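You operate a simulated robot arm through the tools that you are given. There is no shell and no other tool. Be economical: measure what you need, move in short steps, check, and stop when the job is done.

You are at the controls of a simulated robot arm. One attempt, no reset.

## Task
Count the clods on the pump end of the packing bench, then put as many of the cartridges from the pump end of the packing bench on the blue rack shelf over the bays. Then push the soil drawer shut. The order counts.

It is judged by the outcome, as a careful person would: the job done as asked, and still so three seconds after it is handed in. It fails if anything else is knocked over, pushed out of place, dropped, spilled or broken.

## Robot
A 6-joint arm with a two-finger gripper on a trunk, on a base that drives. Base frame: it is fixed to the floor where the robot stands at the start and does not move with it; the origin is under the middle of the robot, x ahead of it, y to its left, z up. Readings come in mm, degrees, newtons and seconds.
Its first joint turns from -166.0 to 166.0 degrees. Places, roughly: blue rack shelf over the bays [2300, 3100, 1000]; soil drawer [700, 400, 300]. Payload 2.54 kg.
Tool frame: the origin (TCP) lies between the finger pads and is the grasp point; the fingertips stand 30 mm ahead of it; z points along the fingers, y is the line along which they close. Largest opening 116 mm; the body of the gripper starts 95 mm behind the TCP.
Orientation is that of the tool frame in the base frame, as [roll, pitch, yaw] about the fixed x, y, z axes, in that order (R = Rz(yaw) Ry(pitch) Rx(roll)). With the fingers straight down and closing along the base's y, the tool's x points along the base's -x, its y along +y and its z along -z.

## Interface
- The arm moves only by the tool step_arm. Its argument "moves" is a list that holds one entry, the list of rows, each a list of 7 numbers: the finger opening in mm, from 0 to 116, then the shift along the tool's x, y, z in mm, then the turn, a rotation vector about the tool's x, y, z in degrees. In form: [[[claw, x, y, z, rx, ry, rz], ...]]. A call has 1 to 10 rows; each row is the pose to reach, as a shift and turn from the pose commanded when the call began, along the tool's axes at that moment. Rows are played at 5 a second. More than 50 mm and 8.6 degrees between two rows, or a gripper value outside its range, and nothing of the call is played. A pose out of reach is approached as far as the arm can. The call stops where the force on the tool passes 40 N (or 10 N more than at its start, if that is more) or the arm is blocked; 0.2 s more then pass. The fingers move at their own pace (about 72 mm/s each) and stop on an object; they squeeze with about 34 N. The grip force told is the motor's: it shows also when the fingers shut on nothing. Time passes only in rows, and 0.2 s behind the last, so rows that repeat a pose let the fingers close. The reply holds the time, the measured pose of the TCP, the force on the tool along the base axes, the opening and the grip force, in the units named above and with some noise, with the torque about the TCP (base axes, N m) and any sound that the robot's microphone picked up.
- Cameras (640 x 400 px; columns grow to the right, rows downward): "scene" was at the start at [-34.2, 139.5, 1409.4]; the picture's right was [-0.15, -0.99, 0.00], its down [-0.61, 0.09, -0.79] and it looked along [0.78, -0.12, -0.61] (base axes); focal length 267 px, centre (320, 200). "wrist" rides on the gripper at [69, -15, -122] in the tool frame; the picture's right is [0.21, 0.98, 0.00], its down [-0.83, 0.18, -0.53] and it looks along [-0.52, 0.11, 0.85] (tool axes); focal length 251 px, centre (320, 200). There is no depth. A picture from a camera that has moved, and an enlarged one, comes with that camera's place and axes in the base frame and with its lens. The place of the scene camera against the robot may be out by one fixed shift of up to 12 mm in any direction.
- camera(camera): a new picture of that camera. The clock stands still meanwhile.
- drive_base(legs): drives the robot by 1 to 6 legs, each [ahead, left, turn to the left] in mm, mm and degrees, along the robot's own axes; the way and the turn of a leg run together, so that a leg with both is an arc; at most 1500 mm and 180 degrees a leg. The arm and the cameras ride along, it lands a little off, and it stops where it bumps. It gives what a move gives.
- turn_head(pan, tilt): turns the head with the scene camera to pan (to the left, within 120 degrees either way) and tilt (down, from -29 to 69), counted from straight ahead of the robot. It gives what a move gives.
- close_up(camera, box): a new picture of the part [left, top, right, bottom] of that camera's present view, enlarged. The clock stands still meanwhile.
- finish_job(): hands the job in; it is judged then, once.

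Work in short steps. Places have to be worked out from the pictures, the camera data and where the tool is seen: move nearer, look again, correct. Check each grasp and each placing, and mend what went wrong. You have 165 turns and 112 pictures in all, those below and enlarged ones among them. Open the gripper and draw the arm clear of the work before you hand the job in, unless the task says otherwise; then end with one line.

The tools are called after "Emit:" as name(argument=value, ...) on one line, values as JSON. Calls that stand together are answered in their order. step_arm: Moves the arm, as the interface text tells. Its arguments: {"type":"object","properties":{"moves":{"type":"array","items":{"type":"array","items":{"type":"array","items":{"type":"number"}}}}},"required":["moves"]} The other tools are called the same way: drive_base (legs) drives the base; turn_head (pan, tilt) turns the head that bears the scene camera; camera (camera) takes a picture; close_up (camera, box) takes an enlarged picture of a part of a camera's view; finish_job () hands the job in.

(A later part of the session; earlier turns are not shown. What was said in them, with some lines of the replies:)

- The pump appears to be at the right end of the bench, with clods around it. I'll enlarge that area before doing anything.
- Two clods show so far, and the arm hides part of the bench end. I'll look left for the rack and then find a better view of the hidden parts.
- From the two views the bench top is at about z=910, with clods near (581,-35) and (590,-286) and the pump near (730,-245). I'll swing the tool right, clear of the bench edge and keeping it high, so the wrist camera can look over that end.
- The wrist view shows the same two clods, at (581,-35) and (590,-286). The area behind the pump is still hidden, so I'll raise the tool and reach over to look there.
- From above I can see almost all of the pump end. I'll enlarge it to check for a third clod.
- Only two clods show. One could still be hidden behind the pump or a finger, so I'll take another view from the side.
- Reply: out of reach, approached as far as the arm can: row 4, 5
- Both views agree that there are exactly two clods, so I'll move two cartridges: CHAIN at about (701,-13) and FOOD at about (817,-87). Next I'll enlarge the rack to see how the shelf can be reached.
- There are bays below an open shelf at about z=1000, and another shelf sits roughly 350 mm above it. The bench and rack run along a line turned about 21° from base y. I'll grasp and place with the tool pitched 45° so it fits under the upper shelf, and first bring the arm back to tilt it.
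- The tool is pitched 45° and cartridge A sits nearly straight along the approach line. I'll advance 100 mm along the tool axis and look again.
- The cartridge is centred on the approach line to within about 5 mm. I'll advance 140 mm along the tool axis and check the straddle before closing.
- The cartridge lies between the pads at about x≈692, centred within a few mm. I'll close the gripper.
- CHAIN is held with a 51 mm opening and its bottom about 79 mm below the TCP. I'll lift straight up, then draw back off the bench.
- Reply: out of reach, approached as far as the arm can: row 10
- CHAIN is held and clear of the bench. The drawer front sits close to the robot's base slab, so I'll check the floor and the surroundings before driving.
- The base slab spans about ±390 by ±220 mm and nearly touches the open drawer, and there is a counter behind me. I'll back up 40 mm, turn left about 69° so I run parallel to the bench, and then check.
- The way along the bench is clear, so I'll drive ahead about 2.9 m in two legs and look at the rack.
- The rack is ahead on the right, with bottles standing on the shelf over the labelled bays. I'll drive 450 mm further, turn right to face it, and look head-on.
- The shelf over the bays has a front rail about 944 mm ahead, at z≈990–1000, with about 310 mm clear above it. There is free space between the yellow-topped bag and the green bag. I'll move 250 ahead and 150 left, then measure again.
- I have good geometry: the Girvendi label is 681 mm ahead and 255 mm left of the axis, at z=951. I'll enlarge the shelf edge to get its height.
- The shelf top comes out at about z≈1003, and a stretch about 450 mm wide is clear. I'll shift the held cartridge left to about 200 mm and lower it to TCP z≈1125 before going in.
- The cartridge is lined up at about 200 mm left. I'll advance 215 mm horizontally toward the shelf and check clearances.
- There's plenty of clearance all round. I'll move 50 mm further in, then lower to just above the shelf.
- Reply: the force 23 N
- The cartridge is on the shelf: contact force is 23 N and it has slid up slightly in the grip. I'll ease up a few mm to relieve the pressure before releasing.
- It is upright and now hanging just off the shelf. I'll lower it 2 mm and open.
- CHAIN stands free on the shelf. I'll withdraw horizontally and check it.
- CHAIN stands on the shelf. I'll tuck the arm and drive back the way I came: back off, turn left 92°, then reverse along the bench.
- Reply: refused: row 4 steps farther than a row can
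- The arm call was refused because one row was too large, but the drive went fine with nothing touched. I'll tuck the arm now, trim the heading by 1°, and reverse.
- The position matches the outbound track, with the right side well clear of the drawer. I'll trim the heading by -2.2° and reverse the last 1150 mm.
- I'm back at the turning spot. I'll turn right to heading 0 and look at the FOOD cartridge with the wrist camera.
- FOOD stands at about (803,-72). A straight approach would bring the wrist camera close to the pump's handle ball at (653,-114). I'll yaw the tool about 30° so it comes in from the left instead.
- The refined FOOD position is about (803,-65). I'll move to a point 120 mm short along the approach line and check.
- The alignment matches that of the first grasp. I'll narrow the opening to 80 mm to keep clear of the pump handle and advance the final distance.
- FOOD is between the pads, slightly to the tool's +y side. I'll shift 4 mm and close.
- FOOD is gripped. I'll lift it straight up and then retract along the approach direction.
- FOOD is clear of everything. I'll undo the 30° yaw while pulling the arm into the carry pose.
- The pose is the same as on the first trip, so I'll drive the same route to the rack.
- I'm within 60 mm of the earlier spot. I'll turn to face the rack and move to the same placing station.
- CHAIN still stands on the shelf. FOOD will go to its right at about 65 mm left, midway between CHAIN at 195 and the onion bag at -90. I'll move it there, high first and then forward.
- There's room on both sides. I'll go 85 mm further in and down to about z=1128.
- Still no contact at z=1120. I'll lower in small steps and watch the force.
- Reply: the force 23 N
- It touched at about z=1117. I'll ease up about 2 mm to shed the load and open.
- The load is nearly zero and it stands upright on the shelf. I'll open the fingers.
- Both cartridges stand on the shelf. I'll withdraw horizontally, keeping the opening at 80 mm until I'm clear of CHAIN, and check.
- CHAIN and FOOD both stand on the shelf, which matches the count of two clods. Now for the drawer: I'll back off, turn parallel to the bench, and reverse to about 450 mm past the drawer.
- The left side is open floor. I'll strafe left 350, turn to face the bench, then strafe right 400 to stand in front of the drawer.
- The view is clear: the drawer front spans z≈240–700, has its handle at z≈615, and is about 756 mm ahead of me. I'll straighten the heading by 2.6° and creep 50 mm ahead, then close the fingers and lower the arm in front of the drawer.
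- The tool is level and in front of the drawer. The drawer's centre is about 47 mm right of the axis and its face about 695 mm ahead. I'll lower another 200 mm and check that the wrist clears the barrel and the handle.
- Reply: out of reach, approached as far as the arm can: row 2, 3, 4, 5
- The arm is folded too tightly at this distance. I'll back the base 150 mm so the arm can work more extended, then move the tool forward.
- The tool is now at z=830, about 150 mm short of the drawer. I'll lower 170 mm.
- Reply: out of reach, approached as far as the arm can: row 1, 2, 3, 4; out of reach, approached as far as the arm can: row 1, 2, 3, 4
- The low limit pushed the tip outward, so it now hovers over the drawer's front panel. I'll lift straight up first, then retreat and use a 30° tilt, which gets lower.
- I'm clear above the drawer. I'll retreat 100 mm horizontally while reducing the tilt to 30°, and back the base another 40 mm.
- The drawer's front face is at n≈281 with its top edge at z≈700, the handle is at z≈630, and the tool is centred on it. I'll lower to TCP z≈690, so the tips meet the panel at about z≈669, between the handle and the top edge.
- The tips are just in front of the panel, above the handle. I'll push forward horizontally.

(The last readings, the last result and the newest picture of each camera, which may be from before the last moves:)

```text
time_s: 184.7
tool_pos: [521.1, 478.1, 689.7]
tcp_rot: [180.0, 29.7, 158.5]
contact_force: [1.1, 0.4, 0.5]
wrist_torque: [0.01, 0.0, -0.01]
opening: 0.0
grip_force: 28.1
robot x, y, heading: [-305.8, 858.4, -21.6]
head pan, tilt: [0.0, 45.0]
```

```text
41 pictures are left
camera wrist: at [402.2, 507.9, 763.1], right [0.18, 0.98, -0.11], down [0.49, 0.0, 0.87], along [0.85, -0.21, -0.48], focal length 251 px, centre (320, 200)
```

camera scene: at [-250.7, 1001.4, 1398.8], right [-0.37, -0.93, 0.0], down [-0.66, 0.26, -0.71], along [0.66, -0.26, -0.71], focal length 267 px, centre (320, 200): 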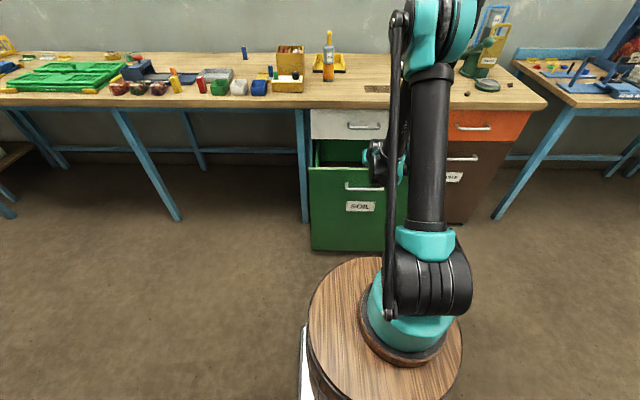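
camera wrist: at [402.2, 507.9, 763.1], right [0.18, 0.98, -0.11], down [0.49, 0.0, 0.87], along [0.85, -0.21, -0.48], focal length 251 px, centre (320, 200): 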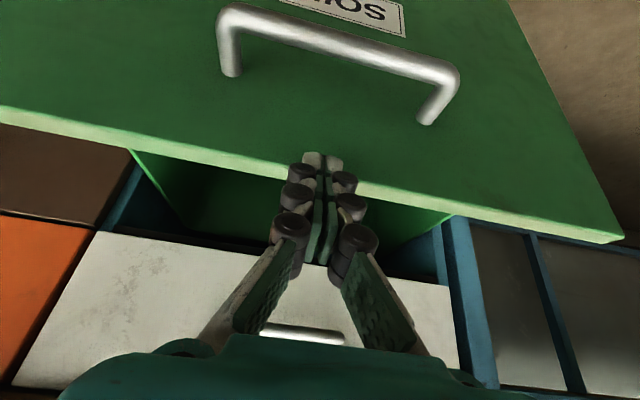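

On re-measuring, the panel's top edge is nearer z≈660 and its face was at n≈316. The tips pushed only at the very edge and moved it about 20 mm. I'll back off 25 mm, lower 34 mm so I push securely below the edge, and look.

Emit:
step_arm(moves=[[[0, 26, 0, -15, 0, 0, 0], [0, 35, 0, 0, 0, 0, 0], [0, 43, 0, 14.5, 0, 0, 0], [0, 43, 0, 14.5, 0, 0, 0]]])

Emit:
camera(camera="wrist")

Emit:
close_up(camera="scene", box=[290, 80, 450, 260])

```text
time_s: 185.7
tool_pos: [492.3, 488.7, 656.6]
tcp_rot: [-180.0, 29.6, 158.5]
contact_force: [0.0, 0.3, 0.7]
wrist_torque: [0.0, -0.03, -0.05]
opening: 0.1
grip_force: 28.9
robot x, y, heading: [-305.9, 862.1, -21.6]
head pan, tilt: [0.0, 45.0]
```

```text
40 pictures are left
camera wrist: at [374.1, 519.0, 728.4], right [0.18, 0.98, -0.11], down [0.49, 0.0, 0.87], along [0.85, -0.21, -0.48], focal length 251 px, centre (320, 200)
```

wrist: 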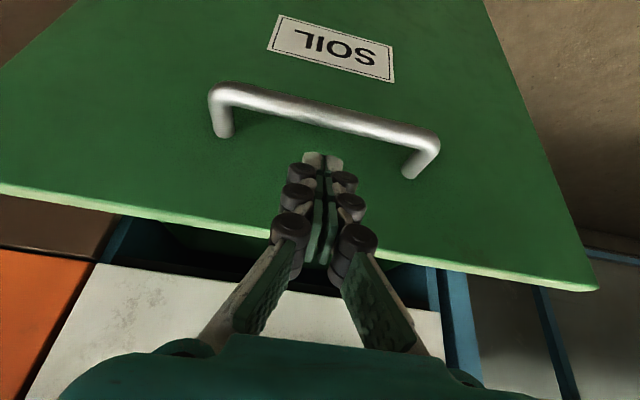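

```text
2.22 times, centred on (370, 170) of scene
camera zoom: at [-287.1, 1015.6, 1398.9], right [-0.37, -0.93, 0.0], down [-0.66, 0.26, -0.71], along [0.66, -0.26, -0.71], focal length 594 px, centre (209, 267)
```

zoom: 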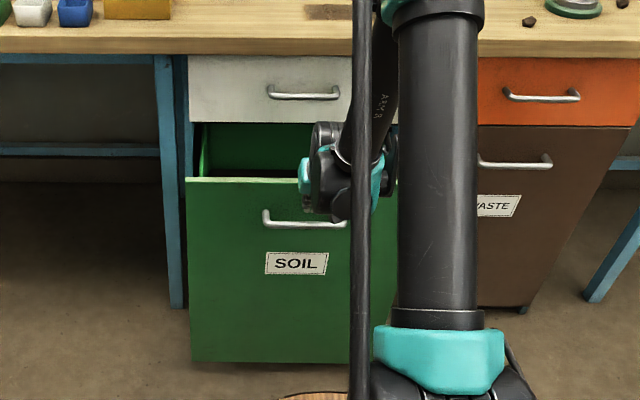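

The tips now sit squarely between the handle and the top edge. I'll push 150 mm forward.

Emit:
step_arm(moves=[[[0, -19, 0, 11, 0, 0, 0], [0, -37, 0, 21.5, 0, 0, 0], [0, -56, 0, 32, 0, 0, 0], [0, -74, 0, 43, 0, 0, 0], [0, -93, 0, 53.5, 0, 0, 0], [0, -111, 0, 64, 0, 0, 0], [0, -130, 0, 75, 0, 0, 0]]])

Emit:
camera(camera="wrist")

Emit:
close_up(camera="scene", box=[290, 80, 450, 260])

```text
time_s: 187.3
tool_pos: [633.9, 435.0, 656.5]
tcp_rot: [-180.0, 29.7, 158.5]
contact_force: [0.5, 0.5, 0.6]
wrist_torque: [0.02, 0.02, -0.02]
opening: 0.1
grip_force: 27.7
robot x, y, heading: [-307.6, 859.7, -21.4]
head pan, tilt: [0.0, 45.0]
```

```text
38 pictures are left
camera wrist: at [515.3, 464.3, 729.1], right [0.18, 0.98, -0.11], down [0.49, 0.0, 0.87], along [0.85, -0.21, -0.48], focal length 251 px, centre (320, 200)
```

wrist: 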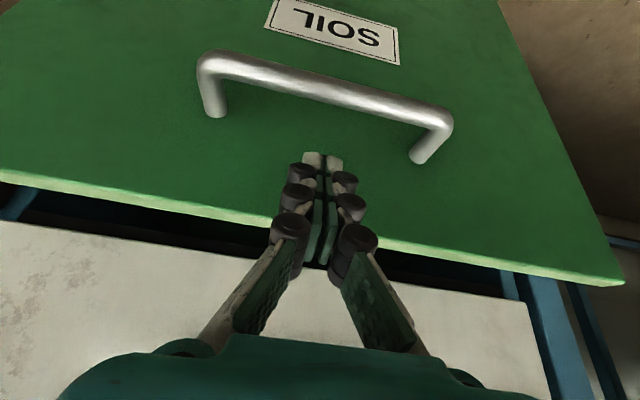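

```text
2.22 times, centred on (370, 170) of scene
camera zoom: at [-287.2, 1015.6, 1398.8], right [-0.37, -0.93, 0.0], down [-0.66, 0.26, -0.71], along [0.66, -0.26, -0.71], focal length 594 px, centre (209, 267)
```

zoom: 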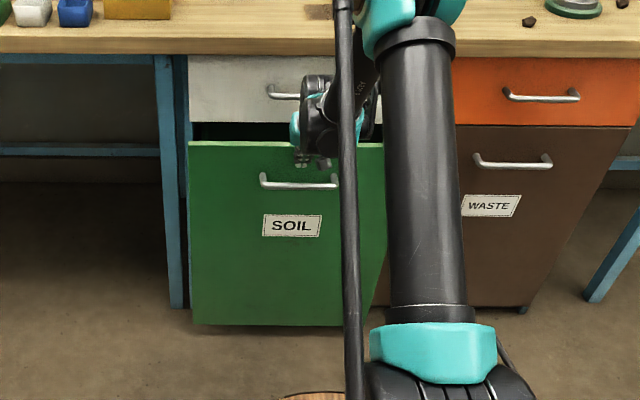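

The drawer is sliding and has about 70 mm to go. I'll keep pushing in smaller steps until it meets resistance.

Emit:
step_arm(moves=[[[0, -13, 0, 7.5, 0, 0, 0], [0, -26, 0, 15, 0, 0, 0], [0, -39, 0, 22.5, 0, 0, 0], [0, -48, 0, 27.5, 0, 0, 0], [0, -56, 0, 32.5, 0, 0, 0], [0, -65, 0, 37.5, 0, 0, 0], [0, -74, 0, 42.5, 0, 0, 0]]])

Emit:
camera(camera="wrist")

Emit:
close_up(camera="scene", box=[290, 80, 450, 260])

```text
time_s: 188.9
tool_pos: [711.0, 403.2, 657.9]
tcp_rot: [180.0, 29.6, 158.5]
contact_force: [0.4, -0.1, 0.9]
wrist_torque: [0.0, -0.05, 0.0]
opening: 0.0
grip_force: 28.6
robot x, y, heading: [-308.5, 860.3, -21.7]
head pan, tilt: [0.0, 45.0]
```

```text
36 pictures are left
camera wrist: at [593.1, 433.0, 728.9], right [0.18, 0.98, -0.11], down [0.49, 0.0, 0.87], along [0.85, -0.21, -0.48], focal length 251 px, centre (320, 200)
```

wrist: 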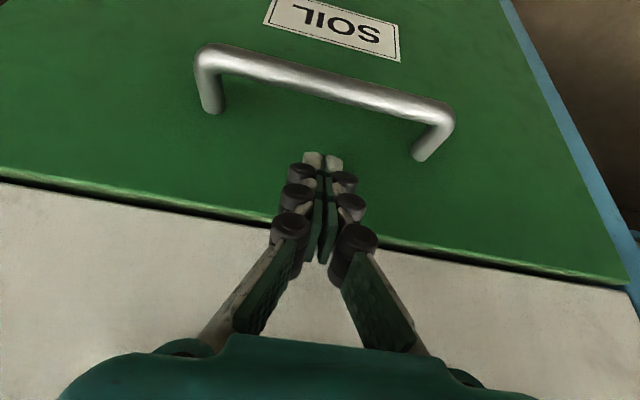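

```text
2.22 times, centred on (370, 170) of scene
camera zoom: at [-287.2, 1015.6, 1398.9], right [-0.37, -0.93, 0.0], down [-0.66, 0.26, -0.71], along [0.66, -0.26, -0.71], focal length 594 px, centre (209, 267)
```

zoom: 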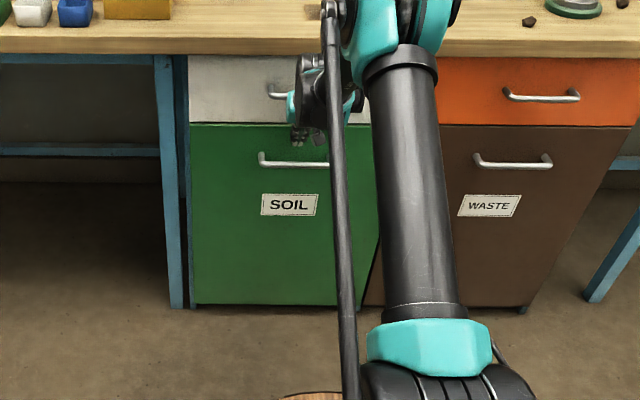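

It's almost flush with the white drawer. I'll push on gently in small steps until it hits the stop.

Emit:
step_arm(moves=[[[0, -3, 0, 1.7, 0, 0, 0], [0, -6, 0, 3.5, 0, 0, 0], [0, -9, 0, 5.2, 0, 0, 0], [0, -12, 0, 7, 0, 0, 0], [0, -15, 0, 8.7, 0, 0, 0], [0, -18, 0, 10.4, 0, 0, 0], [0, -22, 0, 12.7, 0, 0, 0]]])

Emit:
camera(camera="wrist")

```text
time_s: 189.7
tool_pos: [718.3, 400.5, 656.5]
tcp_rot: [180.0, 29.4, 158.4]
contact_force: [-8.6, 3.3, 13.4]
wrist_torque: [-0.12, 0.01, -0.07]
opening: 0.1
grip_force: 28.7
robot x, y, heading: [-306.3, 858.9, -21.8]
head pan, tilt: [0.0, 45.0]
stopped in row 3: the force on the tool passed its limit at 50 N (the readings are from after the stop); the commanded pose is now the measured one
```

```text
34 pictures are left
camera wrist: at [599.0, 430.6, 729.7], right [0.18, 0.98, -0.11], down [0.49, 0.0, 0.87], along [0.85, -0.21, -0.48], focal length 251 px, centre (320, 200)
```

wrist: 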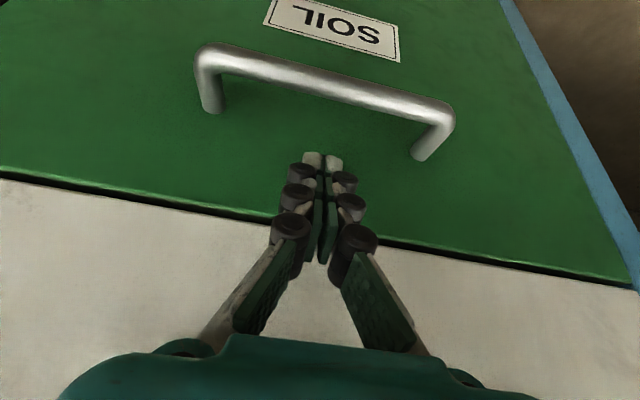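

The drawer hit its stop, so it is shut. I'll draw back horizontally, clear of the handle, then open the gripper.

Emit:
step_arm(moves=[[[0, 17, 0, -10, 0, 0, 0], [0, 43, 0, -25, 0, 0, 0], [0, 78, 0, -45, 0, 0, 0], [0, 100, 0, -75, 0, 0, 0], [0, 105, 0, -120, 0, 0, 0], [0, 115, 0, -165, 0, 0, 0], [60, 125, 0, -210, 0, 0, 0], [100, 125, 0, -250, 0, 0, 0]]])

Emit:
camera(camera="scene")

Emit:
camera(camera="wrist")

```text
time_s: 191.5
tool_pos: [503.9, 483.9, 813.7]
tcp_rot: [-180.0, 29.3, 158.5]
contact_force: [0.1, -1.1, -0.7]
wrist_torque: [0.01, 0.0, -0.01]
opening: 73.1
grip_force: 0.1
robot x, y, heading: [-305.5, 859.8, -21.9]
head pan, tilt: [0.0, 45.0]
```

```text
33 pictures are left
camera scene: at [-287.3, 1015.6, 1398.9], right [-0.37, -0.93, 0.0], down [-0.66, 0.26, -0.71], along [0.66, -0.26, -0.71], focal length 267 px, centre (320, 200)
```

scene: 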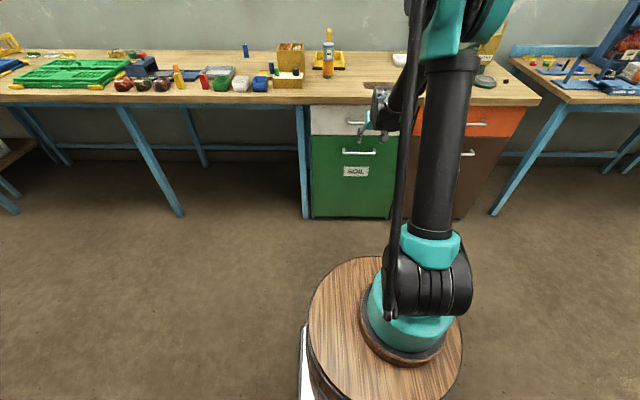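

```text
32 pictures are left
camera wrist: at [386.2, 513.2, 888.0], right [0.18, 0.98, -0.11], down [0.49, 0.0, 0.87], along [0.85, -0.21, -0.48], focal length 251 px, centre (320, 200)
```

wrist: 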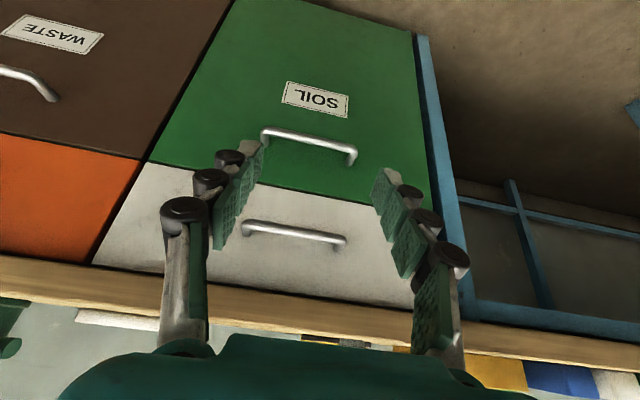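

The drawer is flush and the gripper is open. I'll back the base away a little and take a last look at the rack.

Emit:
drive_base(legs=[[-150, 0, 0]])

Emit:
turn_head(pan=65, tilt=10)

Emit:
close_up(camera="scene", box=[240, 100, 440, 240])

```text
time_s: 192.9
tool_pos: [363.3, 538.4, 814.8]
tcp_rot: [-180.0, 29.2, 158.4]
contact_force: [0.0, -0.1, -0.2]
wrist_torque: [0.01, -0.01, -0.03]
opening: 99.8
grip_force: 0.0
robot x, y, heading: [-445.9, 910.9, -21.4]
head pan, tilt: [0.0, 45.0]
```

```text
time_s: 194.2
tool_pos: [363.7, 538.0, 814.9]
tcp_rot: [180.0, 29.4, 158.4]
contact_force: [0.0, 0.7, 0.3]
wrist_torque: [-0.02, 0.02, -0.01]
opening: 99.8
grip_force: 0.0
robot x, y, heading: [-443.4, 910.7, -21.6]
head pan, tilt: [65.0, 10.0]
```

```text
2.86 times, centred on (340, 170) of scene
camera zoom: at [-435.6, 1164.7, 1453.8], right [0.69, -0.73, 0.0], down [-0.13, -0.12, -0.98], along [0.72, 0.68, -0.17], focal length 763 px, centre (263, 286)
```

zoom: 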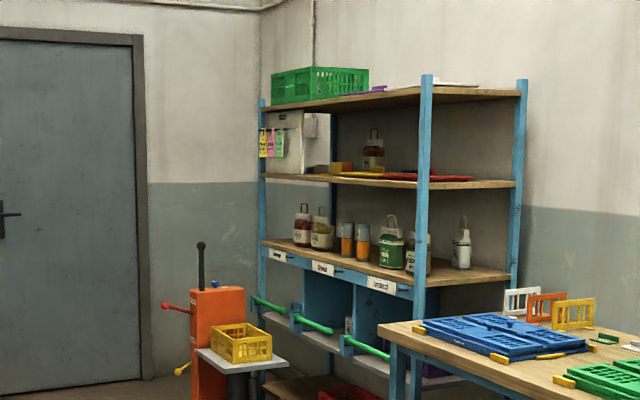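

Both cartridges stand on the shelf, the drawer is shut and the arm is clear, so I'll hand the job in.

Emit:
finish_job()

```text
The job is handed in.
```

I counted two clods on the pump end, put two cartridges (CHAIN and FOOD) on the blue rack shelf over the bays, then pushed the soil drawer shut; nothing was knocked over or moved that I could see.
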